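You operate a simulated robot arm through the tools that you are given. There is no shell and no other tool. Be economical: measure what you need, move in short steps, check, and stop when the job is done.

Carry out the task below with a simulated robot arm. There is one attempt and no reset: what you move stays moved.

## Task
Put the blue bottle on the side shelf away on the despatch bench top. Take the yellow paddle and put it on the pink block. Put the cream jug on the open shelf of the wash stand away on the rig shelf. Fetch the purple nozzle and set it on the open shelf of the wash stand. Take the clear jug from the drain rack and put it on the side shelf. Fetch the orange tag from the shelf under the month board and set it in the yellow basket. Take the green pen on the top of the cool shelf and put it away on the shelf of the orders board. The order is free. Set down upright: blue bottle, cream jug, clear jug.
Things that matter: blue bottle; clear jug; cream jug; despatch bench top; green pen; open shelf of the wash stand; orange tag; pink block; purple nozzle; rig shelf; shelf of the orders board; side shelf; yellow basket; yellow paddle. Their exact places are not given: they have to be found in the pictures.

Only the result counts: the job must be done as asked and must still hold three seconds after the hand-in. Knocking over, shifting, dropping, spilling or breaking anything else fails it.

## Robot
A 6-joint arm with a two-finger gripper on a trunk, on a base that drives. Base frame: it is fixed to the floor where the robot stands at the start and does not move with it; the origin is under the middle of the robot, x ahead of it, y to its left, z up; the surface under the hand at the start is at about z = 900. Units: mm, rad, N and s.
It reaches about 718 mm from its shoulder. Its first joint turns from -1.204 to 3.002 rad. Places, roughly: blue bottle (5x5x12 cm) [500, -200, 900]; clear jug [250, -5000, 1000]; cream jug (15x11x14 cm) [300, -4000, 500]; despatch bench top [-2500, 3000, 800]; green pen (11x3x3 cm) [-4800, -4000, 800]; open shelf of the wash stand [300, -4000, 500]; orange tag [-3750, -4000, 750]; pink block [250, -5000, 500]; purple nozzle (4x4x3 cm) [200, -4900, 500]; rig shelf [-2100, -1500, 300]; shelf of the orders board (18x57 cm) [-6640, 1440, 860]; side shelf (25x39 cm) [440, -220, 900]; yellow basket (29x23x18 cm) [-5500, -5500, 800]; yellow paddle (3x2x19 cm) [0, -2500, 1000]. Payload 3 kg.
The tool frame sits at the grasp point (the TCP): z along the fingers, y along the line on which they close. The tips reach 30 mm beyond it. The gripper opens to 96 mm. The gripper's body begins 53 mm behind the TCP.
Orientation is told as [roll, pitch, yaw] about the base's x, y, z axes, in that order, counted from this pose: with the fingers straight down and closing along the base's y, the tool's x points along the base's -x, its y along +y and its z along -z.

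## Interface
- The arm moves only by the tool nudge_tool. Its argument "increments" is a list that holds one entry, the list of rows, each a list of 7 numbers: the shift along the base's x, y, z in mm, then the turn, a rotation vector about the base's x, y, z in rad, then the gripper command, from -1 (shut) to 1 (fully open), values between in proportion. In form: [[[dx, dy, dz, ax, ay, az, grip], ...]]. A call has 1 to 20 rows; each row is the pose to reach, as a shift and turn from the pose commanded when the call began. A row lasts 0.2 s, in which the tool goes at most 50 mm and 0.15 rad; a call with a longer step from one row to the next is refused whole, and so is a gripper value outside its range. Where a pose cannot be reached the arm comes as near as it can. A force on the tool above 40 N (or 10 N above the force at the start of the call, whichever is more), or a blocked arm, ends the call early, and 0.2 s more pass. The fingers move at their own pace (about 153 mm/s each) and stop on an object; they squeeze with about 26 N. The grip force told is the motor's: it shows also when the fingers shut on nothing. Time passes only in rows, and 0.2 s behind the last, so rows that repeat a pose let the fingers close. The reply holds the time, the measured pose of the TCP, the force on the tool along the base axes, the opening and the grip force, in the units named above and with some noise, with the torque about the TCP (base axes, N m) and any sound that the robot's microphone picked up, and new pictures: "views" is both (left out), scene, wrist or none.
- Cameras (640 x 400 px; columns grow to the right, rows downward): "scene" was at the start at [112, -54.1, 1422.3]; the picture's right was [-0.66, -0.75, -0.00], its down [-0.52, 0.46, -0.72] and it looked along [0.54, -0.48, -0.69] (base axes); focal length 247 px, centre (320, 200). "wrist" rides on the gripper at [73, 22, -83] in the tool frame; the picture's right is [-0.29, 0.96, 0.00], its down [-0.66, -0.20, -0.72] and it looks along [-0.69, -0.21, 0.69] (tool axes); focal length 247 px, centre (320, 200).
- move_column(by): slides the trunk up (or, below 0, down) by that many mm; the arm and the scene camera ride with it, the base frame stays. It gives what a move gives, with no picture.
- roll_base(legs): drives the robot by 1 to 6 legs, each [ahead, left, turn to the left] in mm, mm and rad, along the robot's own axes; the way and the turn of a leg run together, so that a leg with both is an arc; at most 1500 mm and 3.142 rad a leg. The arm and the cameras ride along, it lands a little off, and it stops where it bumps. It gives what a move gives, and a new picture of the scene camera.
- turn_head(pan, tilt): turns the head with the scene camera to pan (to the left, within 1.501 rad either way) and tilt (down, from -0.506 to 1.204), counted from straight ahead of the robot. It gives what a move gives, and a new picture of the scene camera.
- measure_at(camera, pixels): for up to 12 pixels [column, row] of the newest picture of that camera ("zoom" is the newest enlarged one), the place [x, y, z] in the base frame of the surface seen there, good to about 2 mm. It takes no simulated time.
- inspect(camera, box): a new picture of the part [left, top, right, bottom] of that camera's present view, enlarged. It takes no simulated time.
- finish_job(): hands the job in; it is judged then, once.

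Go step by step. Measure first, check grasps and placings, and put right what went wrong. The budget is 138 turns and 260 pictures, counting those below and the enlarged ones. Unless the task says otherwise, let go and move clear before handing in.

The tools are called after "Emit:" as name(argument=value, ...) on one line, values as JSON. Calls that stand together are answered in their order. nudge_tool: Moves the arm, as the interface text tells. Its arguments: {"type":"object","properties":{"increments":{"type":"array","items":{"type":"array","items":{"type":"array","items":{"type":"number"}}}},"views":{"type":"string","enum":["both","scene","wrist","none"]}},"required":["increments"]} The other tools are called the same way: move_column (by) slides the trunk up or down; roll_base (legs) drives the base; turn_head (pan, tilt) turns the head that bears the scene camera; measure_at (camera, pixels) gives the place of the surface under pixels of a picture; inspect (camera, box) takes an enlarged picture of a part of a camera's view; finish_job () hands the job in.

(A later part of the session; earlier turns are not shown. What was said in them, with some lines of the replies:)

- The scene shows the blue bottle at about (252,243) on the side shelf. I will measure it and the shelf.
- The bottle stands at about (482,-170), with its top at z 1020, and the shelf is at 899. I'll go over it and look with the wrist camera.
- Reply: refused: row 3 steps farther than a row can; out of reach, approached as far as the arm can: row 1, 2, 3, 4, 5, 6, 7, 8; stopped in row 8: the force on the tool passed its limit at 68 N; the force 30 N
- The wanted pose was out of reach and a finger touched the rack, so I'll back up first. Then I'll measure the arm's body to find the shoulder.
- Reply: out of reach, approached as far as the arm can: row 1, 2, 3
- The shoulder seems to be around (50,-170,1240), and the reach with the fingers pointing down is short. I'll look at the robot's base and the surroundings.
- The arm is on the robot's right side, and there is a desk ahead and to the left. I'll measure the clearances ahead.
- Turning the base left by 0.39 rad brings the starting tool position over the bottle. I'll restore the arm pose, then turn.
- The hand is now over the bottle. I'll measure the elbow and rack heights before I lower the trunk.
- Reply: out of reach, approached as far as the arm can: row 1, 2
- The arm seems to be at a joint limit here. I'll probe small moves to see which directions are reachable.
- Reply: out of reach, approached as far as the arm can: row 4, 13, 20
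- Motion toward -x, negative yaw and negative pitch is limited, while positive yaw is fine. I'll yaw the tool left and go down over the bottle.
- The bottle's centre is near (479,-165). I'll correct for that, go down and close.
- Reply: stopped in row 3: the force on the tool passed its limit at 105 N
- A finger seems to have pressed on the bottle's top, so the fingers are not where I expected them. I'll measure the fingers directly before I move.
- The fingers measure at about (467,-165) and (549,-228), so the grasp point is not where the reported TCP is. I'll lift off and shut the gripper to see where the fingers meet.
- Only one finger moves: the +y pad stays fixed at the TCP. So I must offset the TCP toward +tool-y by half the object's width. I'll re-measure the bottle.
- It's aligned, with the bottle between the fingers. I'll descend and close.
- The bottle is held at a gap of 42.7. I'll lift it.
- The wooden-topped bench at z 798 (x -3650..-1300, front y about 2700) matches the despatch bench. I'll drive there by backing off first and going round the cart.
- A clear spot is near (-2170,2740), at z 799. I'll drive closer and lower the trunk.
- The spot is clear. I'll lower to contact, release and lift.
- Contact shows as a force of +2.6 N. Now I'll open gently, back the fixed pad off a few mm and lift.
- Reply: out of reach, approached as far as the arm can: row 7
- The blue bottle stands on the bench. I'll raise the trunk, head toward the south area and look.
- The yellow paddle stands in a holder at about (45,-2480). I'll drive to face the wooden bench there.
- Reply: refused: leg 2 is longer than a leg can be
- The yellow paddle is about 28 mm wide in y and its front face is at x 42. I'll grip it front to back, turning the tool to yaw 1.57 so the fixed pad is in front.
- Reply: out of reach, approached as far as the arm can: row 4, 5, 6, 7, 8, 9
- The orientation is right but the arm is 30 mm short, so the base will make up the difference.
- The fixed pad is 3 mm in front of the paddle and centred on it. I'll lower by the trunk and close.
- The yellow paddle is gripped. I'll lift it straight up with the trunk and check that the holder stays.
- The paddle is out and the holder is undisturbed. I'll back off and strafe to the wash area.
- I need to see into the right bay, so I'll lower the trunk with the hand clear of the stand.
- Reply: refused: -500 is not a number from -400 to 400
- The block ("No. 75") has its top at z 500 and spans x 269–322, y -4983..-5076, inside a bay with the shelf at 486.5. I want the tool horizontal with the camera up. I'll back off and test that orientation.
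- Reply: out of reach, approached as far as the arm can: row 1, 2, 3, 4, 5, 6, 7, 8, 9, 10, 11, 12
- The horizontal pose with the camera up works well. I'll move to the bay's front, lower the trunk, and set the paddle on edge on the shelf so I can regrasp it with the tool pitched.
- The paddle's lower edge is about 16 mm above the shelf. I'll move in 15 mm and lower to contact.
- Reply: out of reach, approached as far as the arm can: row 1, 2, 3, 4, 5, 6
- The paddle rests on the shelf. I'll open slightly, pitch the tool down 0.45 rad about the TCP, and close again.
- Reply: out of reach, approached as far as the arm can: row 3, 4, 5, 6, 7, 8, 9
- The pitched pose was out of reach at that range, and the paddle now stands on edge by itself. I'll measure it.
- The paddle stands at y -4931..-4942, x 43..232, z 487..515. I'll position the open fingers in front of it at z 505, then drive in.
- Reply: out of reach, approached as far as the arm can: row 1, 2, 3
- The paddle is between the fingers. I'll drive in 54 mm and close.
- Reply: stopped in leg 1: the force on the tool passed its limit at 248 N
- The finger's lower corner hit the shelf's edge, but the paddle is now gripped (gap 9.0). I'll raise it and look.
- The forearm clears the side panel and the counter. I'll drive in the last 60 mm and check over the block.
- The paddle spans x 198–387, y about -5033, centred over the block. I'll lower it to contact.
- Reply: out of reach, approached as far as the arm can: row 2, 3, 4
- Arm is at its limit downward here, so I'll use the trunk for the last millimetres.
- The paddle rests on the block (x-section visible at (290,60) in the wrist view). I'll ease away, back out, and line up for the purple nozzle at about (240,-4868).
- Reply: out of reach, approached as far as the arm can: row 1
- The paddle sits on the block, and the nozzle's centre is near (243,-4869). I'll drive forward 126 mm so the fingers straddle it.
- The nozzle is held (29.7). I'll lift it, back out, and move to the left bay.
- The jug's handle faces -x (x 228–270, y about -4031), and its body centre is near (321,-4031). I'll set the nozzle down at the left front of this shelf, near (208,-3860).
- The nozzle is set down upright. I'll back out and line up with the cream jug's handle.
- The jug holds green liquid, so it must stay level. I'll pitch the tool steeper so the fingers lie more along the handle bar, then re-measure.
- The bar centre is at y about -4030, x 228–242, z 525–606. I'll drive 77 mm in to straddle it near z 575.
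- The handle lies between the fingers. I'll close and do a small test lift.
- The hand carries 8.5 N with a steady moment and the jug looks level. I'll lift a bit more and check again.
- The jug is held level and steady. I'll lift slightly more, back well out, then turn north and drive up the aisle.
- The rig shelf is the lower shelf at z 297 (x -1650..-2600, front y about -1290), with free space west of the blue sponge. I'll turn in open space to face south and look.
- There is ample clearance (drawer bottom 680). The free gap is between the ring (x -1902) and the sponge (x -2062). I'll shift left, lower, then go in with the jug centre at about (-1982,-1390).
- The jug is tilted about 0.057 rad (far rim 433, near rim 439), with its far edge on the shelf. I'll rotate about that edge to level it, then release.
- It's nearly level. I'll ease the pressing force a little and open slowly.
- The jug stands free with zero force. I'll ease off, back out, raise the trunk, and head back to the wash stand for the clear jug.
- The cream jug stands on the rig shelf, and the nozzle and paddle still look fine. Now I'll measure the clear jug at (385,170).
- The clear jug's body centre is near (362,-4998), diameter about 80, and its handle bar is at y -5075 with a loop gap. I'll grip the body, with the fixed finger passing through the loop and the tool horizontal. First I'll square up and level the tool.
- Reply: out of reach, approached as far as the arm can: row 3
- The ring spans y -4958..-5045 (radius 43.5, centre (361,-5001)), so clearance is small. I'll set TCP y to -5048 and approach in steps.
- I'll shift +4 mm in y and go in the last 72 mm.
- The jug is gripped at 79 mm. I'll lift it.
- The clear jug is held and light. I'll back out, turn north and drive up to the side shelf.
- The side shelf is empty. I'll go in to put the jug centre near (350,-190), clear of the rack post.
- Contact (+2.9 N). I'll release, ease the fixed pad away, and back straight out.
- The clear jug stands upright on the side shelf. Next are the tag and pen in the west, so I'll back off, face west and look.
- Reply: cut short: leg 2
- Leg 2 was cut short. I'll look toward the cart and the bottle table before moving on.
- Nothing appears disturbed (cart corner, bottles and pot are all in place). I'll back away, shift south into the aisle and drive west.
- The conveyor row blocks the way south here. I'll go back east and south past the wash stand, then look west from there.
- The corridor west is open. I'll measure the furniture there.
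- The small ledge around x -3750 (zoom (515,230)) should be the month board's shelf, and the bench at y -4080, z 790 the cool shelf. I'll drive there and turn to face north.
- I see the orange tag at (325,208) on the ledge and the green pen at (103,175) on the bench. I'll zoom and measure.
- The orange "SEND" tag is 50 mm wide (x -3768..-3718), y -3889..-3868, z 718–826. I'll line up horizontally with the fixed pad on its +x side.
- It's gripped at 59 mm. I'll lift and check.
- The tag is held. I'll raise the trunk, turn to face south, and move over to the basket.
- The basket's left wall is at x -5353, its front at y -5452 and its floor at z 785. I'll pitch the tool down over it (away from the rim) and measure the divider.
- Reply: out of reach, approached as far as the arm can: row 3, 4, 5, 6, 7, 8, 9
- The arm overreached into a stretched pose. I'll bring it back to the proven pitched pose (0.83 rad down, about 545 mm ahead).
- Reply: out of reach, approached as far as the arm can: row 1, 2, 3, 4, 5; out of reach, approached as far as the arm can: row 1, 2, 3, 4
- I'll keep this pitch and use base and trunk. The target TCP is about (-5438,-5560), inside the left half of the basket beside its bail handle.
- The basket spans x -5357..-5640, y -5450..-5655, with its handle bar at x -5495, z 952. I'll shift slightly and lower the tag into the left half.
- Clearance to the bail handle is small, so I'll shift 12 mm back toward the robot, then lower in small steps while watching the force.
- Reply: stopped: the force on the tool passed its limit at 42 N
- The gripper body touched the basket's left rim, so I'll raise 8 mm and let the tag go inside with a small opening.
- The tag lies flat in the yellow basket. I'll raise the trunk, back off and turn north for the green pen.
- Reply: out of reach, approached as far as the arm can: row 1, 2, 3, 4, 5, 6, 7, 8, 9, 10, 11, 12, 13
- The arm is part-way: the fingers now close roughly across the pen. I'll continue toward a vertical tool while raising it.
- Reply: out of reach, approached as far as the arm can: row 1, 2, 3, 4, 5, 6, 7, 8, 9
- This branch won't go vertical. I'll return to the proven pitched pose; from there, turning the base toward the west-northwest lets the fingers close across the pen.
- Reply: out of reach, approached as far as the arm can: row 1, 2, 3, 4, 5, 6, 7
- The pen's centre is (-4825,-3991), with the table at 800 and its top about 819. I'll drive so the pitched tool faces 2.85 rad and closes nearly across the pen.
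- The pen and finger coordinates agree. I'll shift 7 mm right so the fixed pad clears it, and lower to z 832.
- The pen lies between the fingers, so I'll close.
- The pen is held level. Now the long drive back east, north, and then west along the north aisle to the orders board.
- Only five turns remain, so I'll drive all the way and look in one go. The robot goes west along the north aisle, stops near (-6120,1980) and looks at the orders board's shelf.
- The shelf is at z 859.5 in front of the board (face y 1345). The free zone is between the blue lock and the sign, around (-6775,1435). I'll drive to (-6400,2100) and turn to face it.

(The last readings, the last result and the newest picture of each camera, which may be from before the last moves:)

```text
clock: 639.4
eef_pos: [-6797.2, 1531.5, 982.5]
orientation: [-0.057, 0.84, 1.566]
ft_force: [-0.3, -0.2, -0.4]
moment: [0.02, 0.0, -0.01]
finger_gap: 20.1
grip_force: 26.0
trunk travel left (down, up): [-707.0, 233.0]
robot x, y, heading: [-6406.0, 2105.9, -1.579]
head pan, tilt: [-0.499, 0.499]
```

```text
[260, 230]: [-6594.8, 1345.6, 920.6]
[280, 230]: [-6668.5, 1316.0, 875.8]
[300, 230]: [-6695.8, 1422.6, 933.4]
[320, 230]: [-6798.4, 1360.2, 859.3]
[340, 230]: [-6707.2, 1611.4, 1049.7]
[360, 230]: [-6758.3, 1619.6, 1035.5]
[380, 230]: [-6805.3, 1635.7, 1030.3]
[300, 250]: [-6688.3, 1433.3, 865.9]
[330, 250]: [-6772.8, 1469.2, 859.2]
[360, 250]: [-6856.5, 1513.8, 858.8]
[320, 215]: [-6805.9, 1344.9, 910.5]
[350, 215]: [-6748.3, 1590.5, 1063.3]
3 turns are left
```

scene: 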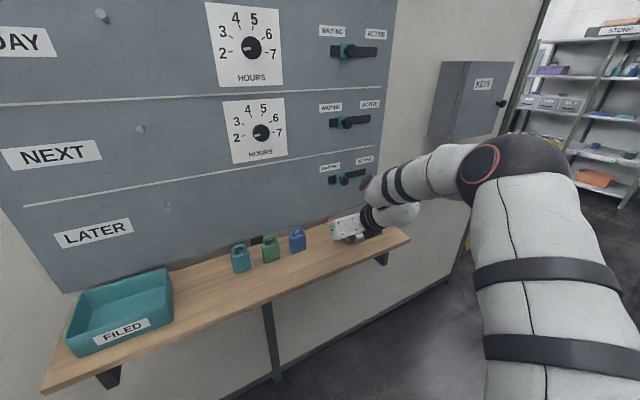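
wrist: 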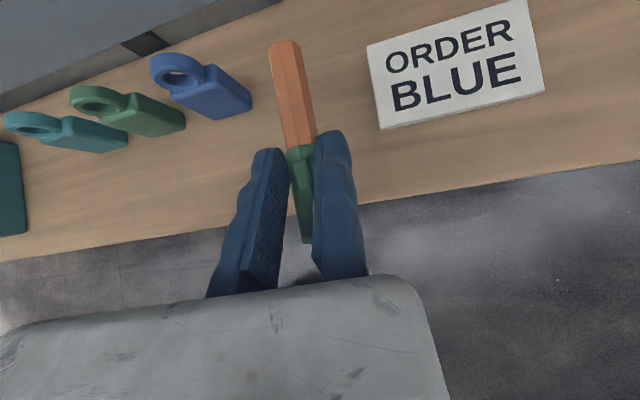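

The zone is clear (blue lock at x about -6700, sign from x -6845). I'll move to the target (-6785,1456), lower to contact, and check.

Emit:
roll_base(legs=[[76, 12, 0]])

Emit:
move_column(by=-80)

Emit:
move_column(by=-8)

Emit:
move_column(by=-3)

Emit:
nudge_tool(increments=[[[0, 0, 0, 0, 0, 0, -1]]], views="both")

```text
clock: 640.5
eef_pos: [-6784.7, 1455.2, 982.1]
orientation: [-0.057, 0.839, 1.566]
ft_force: [-0.1, 0.4, -0.3]
moment: [0.05, -0.01, 0.04]
finger_gap: 20.0
grip_force: 26.3
trunk travel left (down, up): [-707.0, 233.0]
robot x, y, heading: [-6399.5, 2033.4, -1.58]
head pan, tilt: [-0.499, 0.499]
```

scene: 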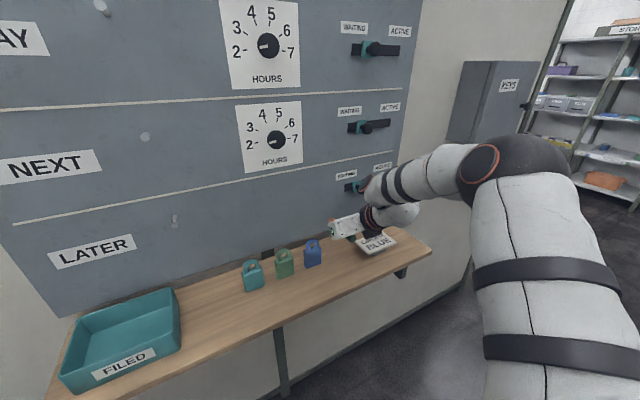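

```text
clock: 641.6
eef_pos: [-6785.4, 1455.5, 902.6]
orientation: [-0.056, 0.84, 1.568]
ft_force: [0.4, 1.0, -0.1]
moment: [0.01, 0.04, 0.04]
finger_gap: 19.9
grip_force: 26.4
trunk travel left (down, up): [-627.0, 313.0]
robot x, y, heading: [-6394.9, 2034.0, -1.576]
head pan, tilt: [-0.499, 0.499]
```

```text
clock: 642.2
eef_pos: [-6785.6, 1455.1, 895.2]
orientation: [-0.058, 0.839, 1.568]
ft_force: [-0.3, 1.3, -1.7]
moment: [0.04, 0.02, 0.01]
finger_gap: 19.9
grip_force: 25.7
trunk travel left (down, up): [-619.0, 321.0]
robot x, y, heading: [-6399.2, 2030.1, -1.571]
head pan, tilt: [-0.499, 0.499]
```

```text
clock: 642.7
eef_pos: [-6786.2, 1455.3, 893.0]
orientation: [-0.056, 0.84, 1.567]
ft_force: [-0.1, -0.1, 3.6]
moment: [-0.2, 0.0, -0.02]
finger_gap: 19.7
grip_force: 25.9
trunk travel left (down, up): [-616.0, 324.0]
robot x, y, heading: [-6395.5, 2036.8, -1.575]
head pan, tilt: [-0.499, 0.499]
```

```text
clock: 643.1
eef_pos: [-6784.3, 1455.0, 893.3]
orientation: [-0.054, 0.842, 1.568]
ft_force: [-0.7, -1.7, 4.2]
moment: [-0.23, -0.03, -0.03]
finger_gap: 19.8
grip_force: 25.7
trunk travel left (down, up): [-616.0, 324.0]
robot x, y, heading: [-6396.8, 2031.2, -1.58]
head pan, tilt: [-0.499, 0.499]
2 turns are left
```

scene: 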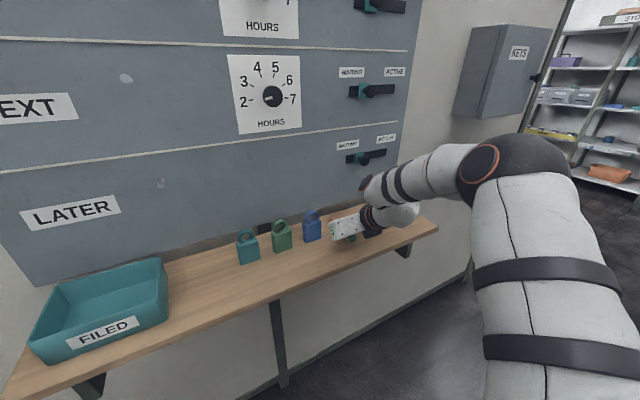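
wrist: 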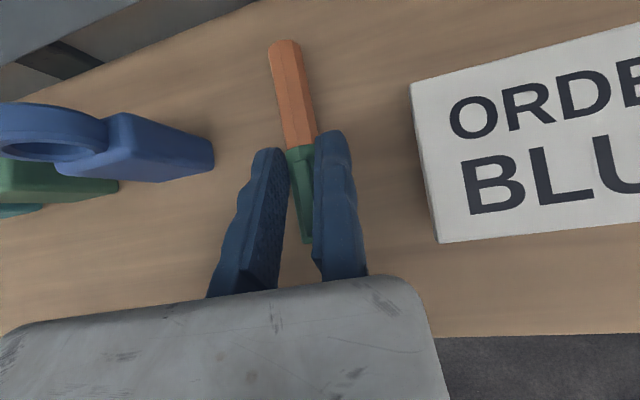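

The pen rests on the shelf (+4 N) with space on both sides. I'll open a little, ease the fixed pad off, lift, and back away.

Emit:
nudge_tool(increments=[[[0, 0, 0, 0, 0, 0, -0.5], [0, 0, 0, 0, 0, 0, -0.35], [-3, 0, 0, 0, 0, 0, -0.35], [-4, 0, 0, 0, 0, 0, -0.35]]], views="none")

Emit:
move_column(by=110)

Emit:
roll_base(legs=[[-300, 0, 0]])

Emit:
inspect(camera="scene", box=[200, 120, 460, 300])

```text
clock: 644.1
eef_pos: [-6789.5, 1455.2, 891.8]
orientation: [-0.057, 0.84, 1.568]
ft_force: [-0.1, -0.5, -0.3]
moment: [-0.02, 0.02, -0.01]
finger_gap: 31.5
grip_force: 0.0
trunk travel left (down, up): [-616.0, 324.0]
robot x, y, heading: [-6396.4, 2032.1, -1.571]
head pan, tilt: [-0.499, 0.499]
```

```text
clock: 645.5
eef_pos: [-6790.2, 1455.8, 1002.3]
orientation: [-0.058, 0.838, 1.567]
ft_force: [0.7, -0.2, -0.1]
moment: [0.02, -0.03, 0.05]
finger_gap: 31.2
grip_force: 0.1
trunk travel left (down, up): [-726.0, 214.0]
robot x, y, heading: [-6397.5, 2035.1, -1.576]
head pan, tilt: [-0.499, 0.499]
```

```text
clock: 647.6
eef_pos: [-6787.8, 1757.8, 1001.7]
orientation: [-0.057, 0.84, 1.566]
ft_force: [0.6, -0.5, -0.6]
moment: [0.02, 0.01, 0.02]
finger_gap: 31.2
grip_force: 0.0
trunk travel left (down, up): [-726.0, 214.0]
robot x, y, heading: [-6397.0, 2334.8, -1.579]
head pan, tilt: [-0.499, 0.499]
```

scene: 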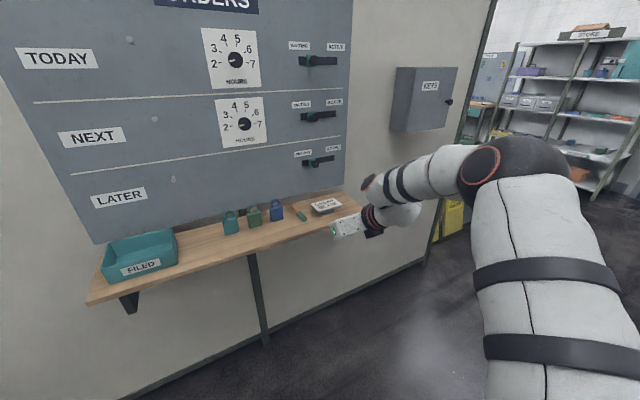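

```text
2.22 times, centred on (330, 210) of scene
1 turns are left
```

zoom: 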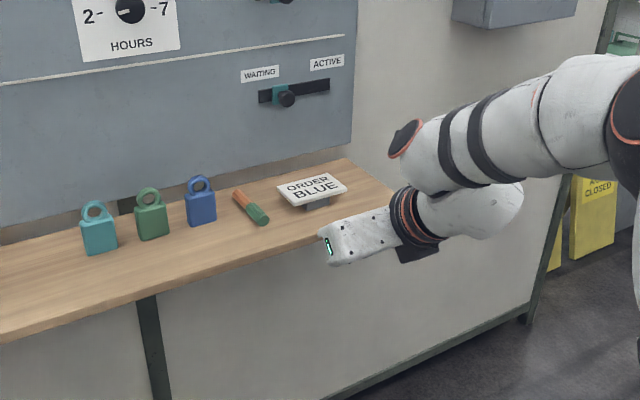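

The pen lies on the orders board's shelf (zoom (250,207)) between the blue lock and the sign, and the gripper is empty and clear. All seven items are placed, so I'm handing in.

Emit:
finish_job()

```text
The job is handed in.
```

I put all seven items where you asked and handed the job in. I don't know yet how it was judged.

- **Upright items:** The blue bottle, cream jug and clear jug were each standing when I last looked at them. The cream jug had liquid in it and no spill showed.
- **Yellow paddle:** It is on the pink block, but resting on its narrow edge rather than flat. It was steady when I left it.
- **Orange tag:** I let it go about 4 cm above the basket floor, because the gripper touched the basket rim. It now lies flat inside.
- **Bumps:** The gripper hit four things:
  - the storage rack beside the side shelf
  - the top of the blue bottle
  - the front edge of the wash stand's right-hand shelf (about 250 N)
  - the basket rim

  One drive near the cart was also cut short. I saw nothing knocked over or moved after any of these, but I did not check each one afterwards.
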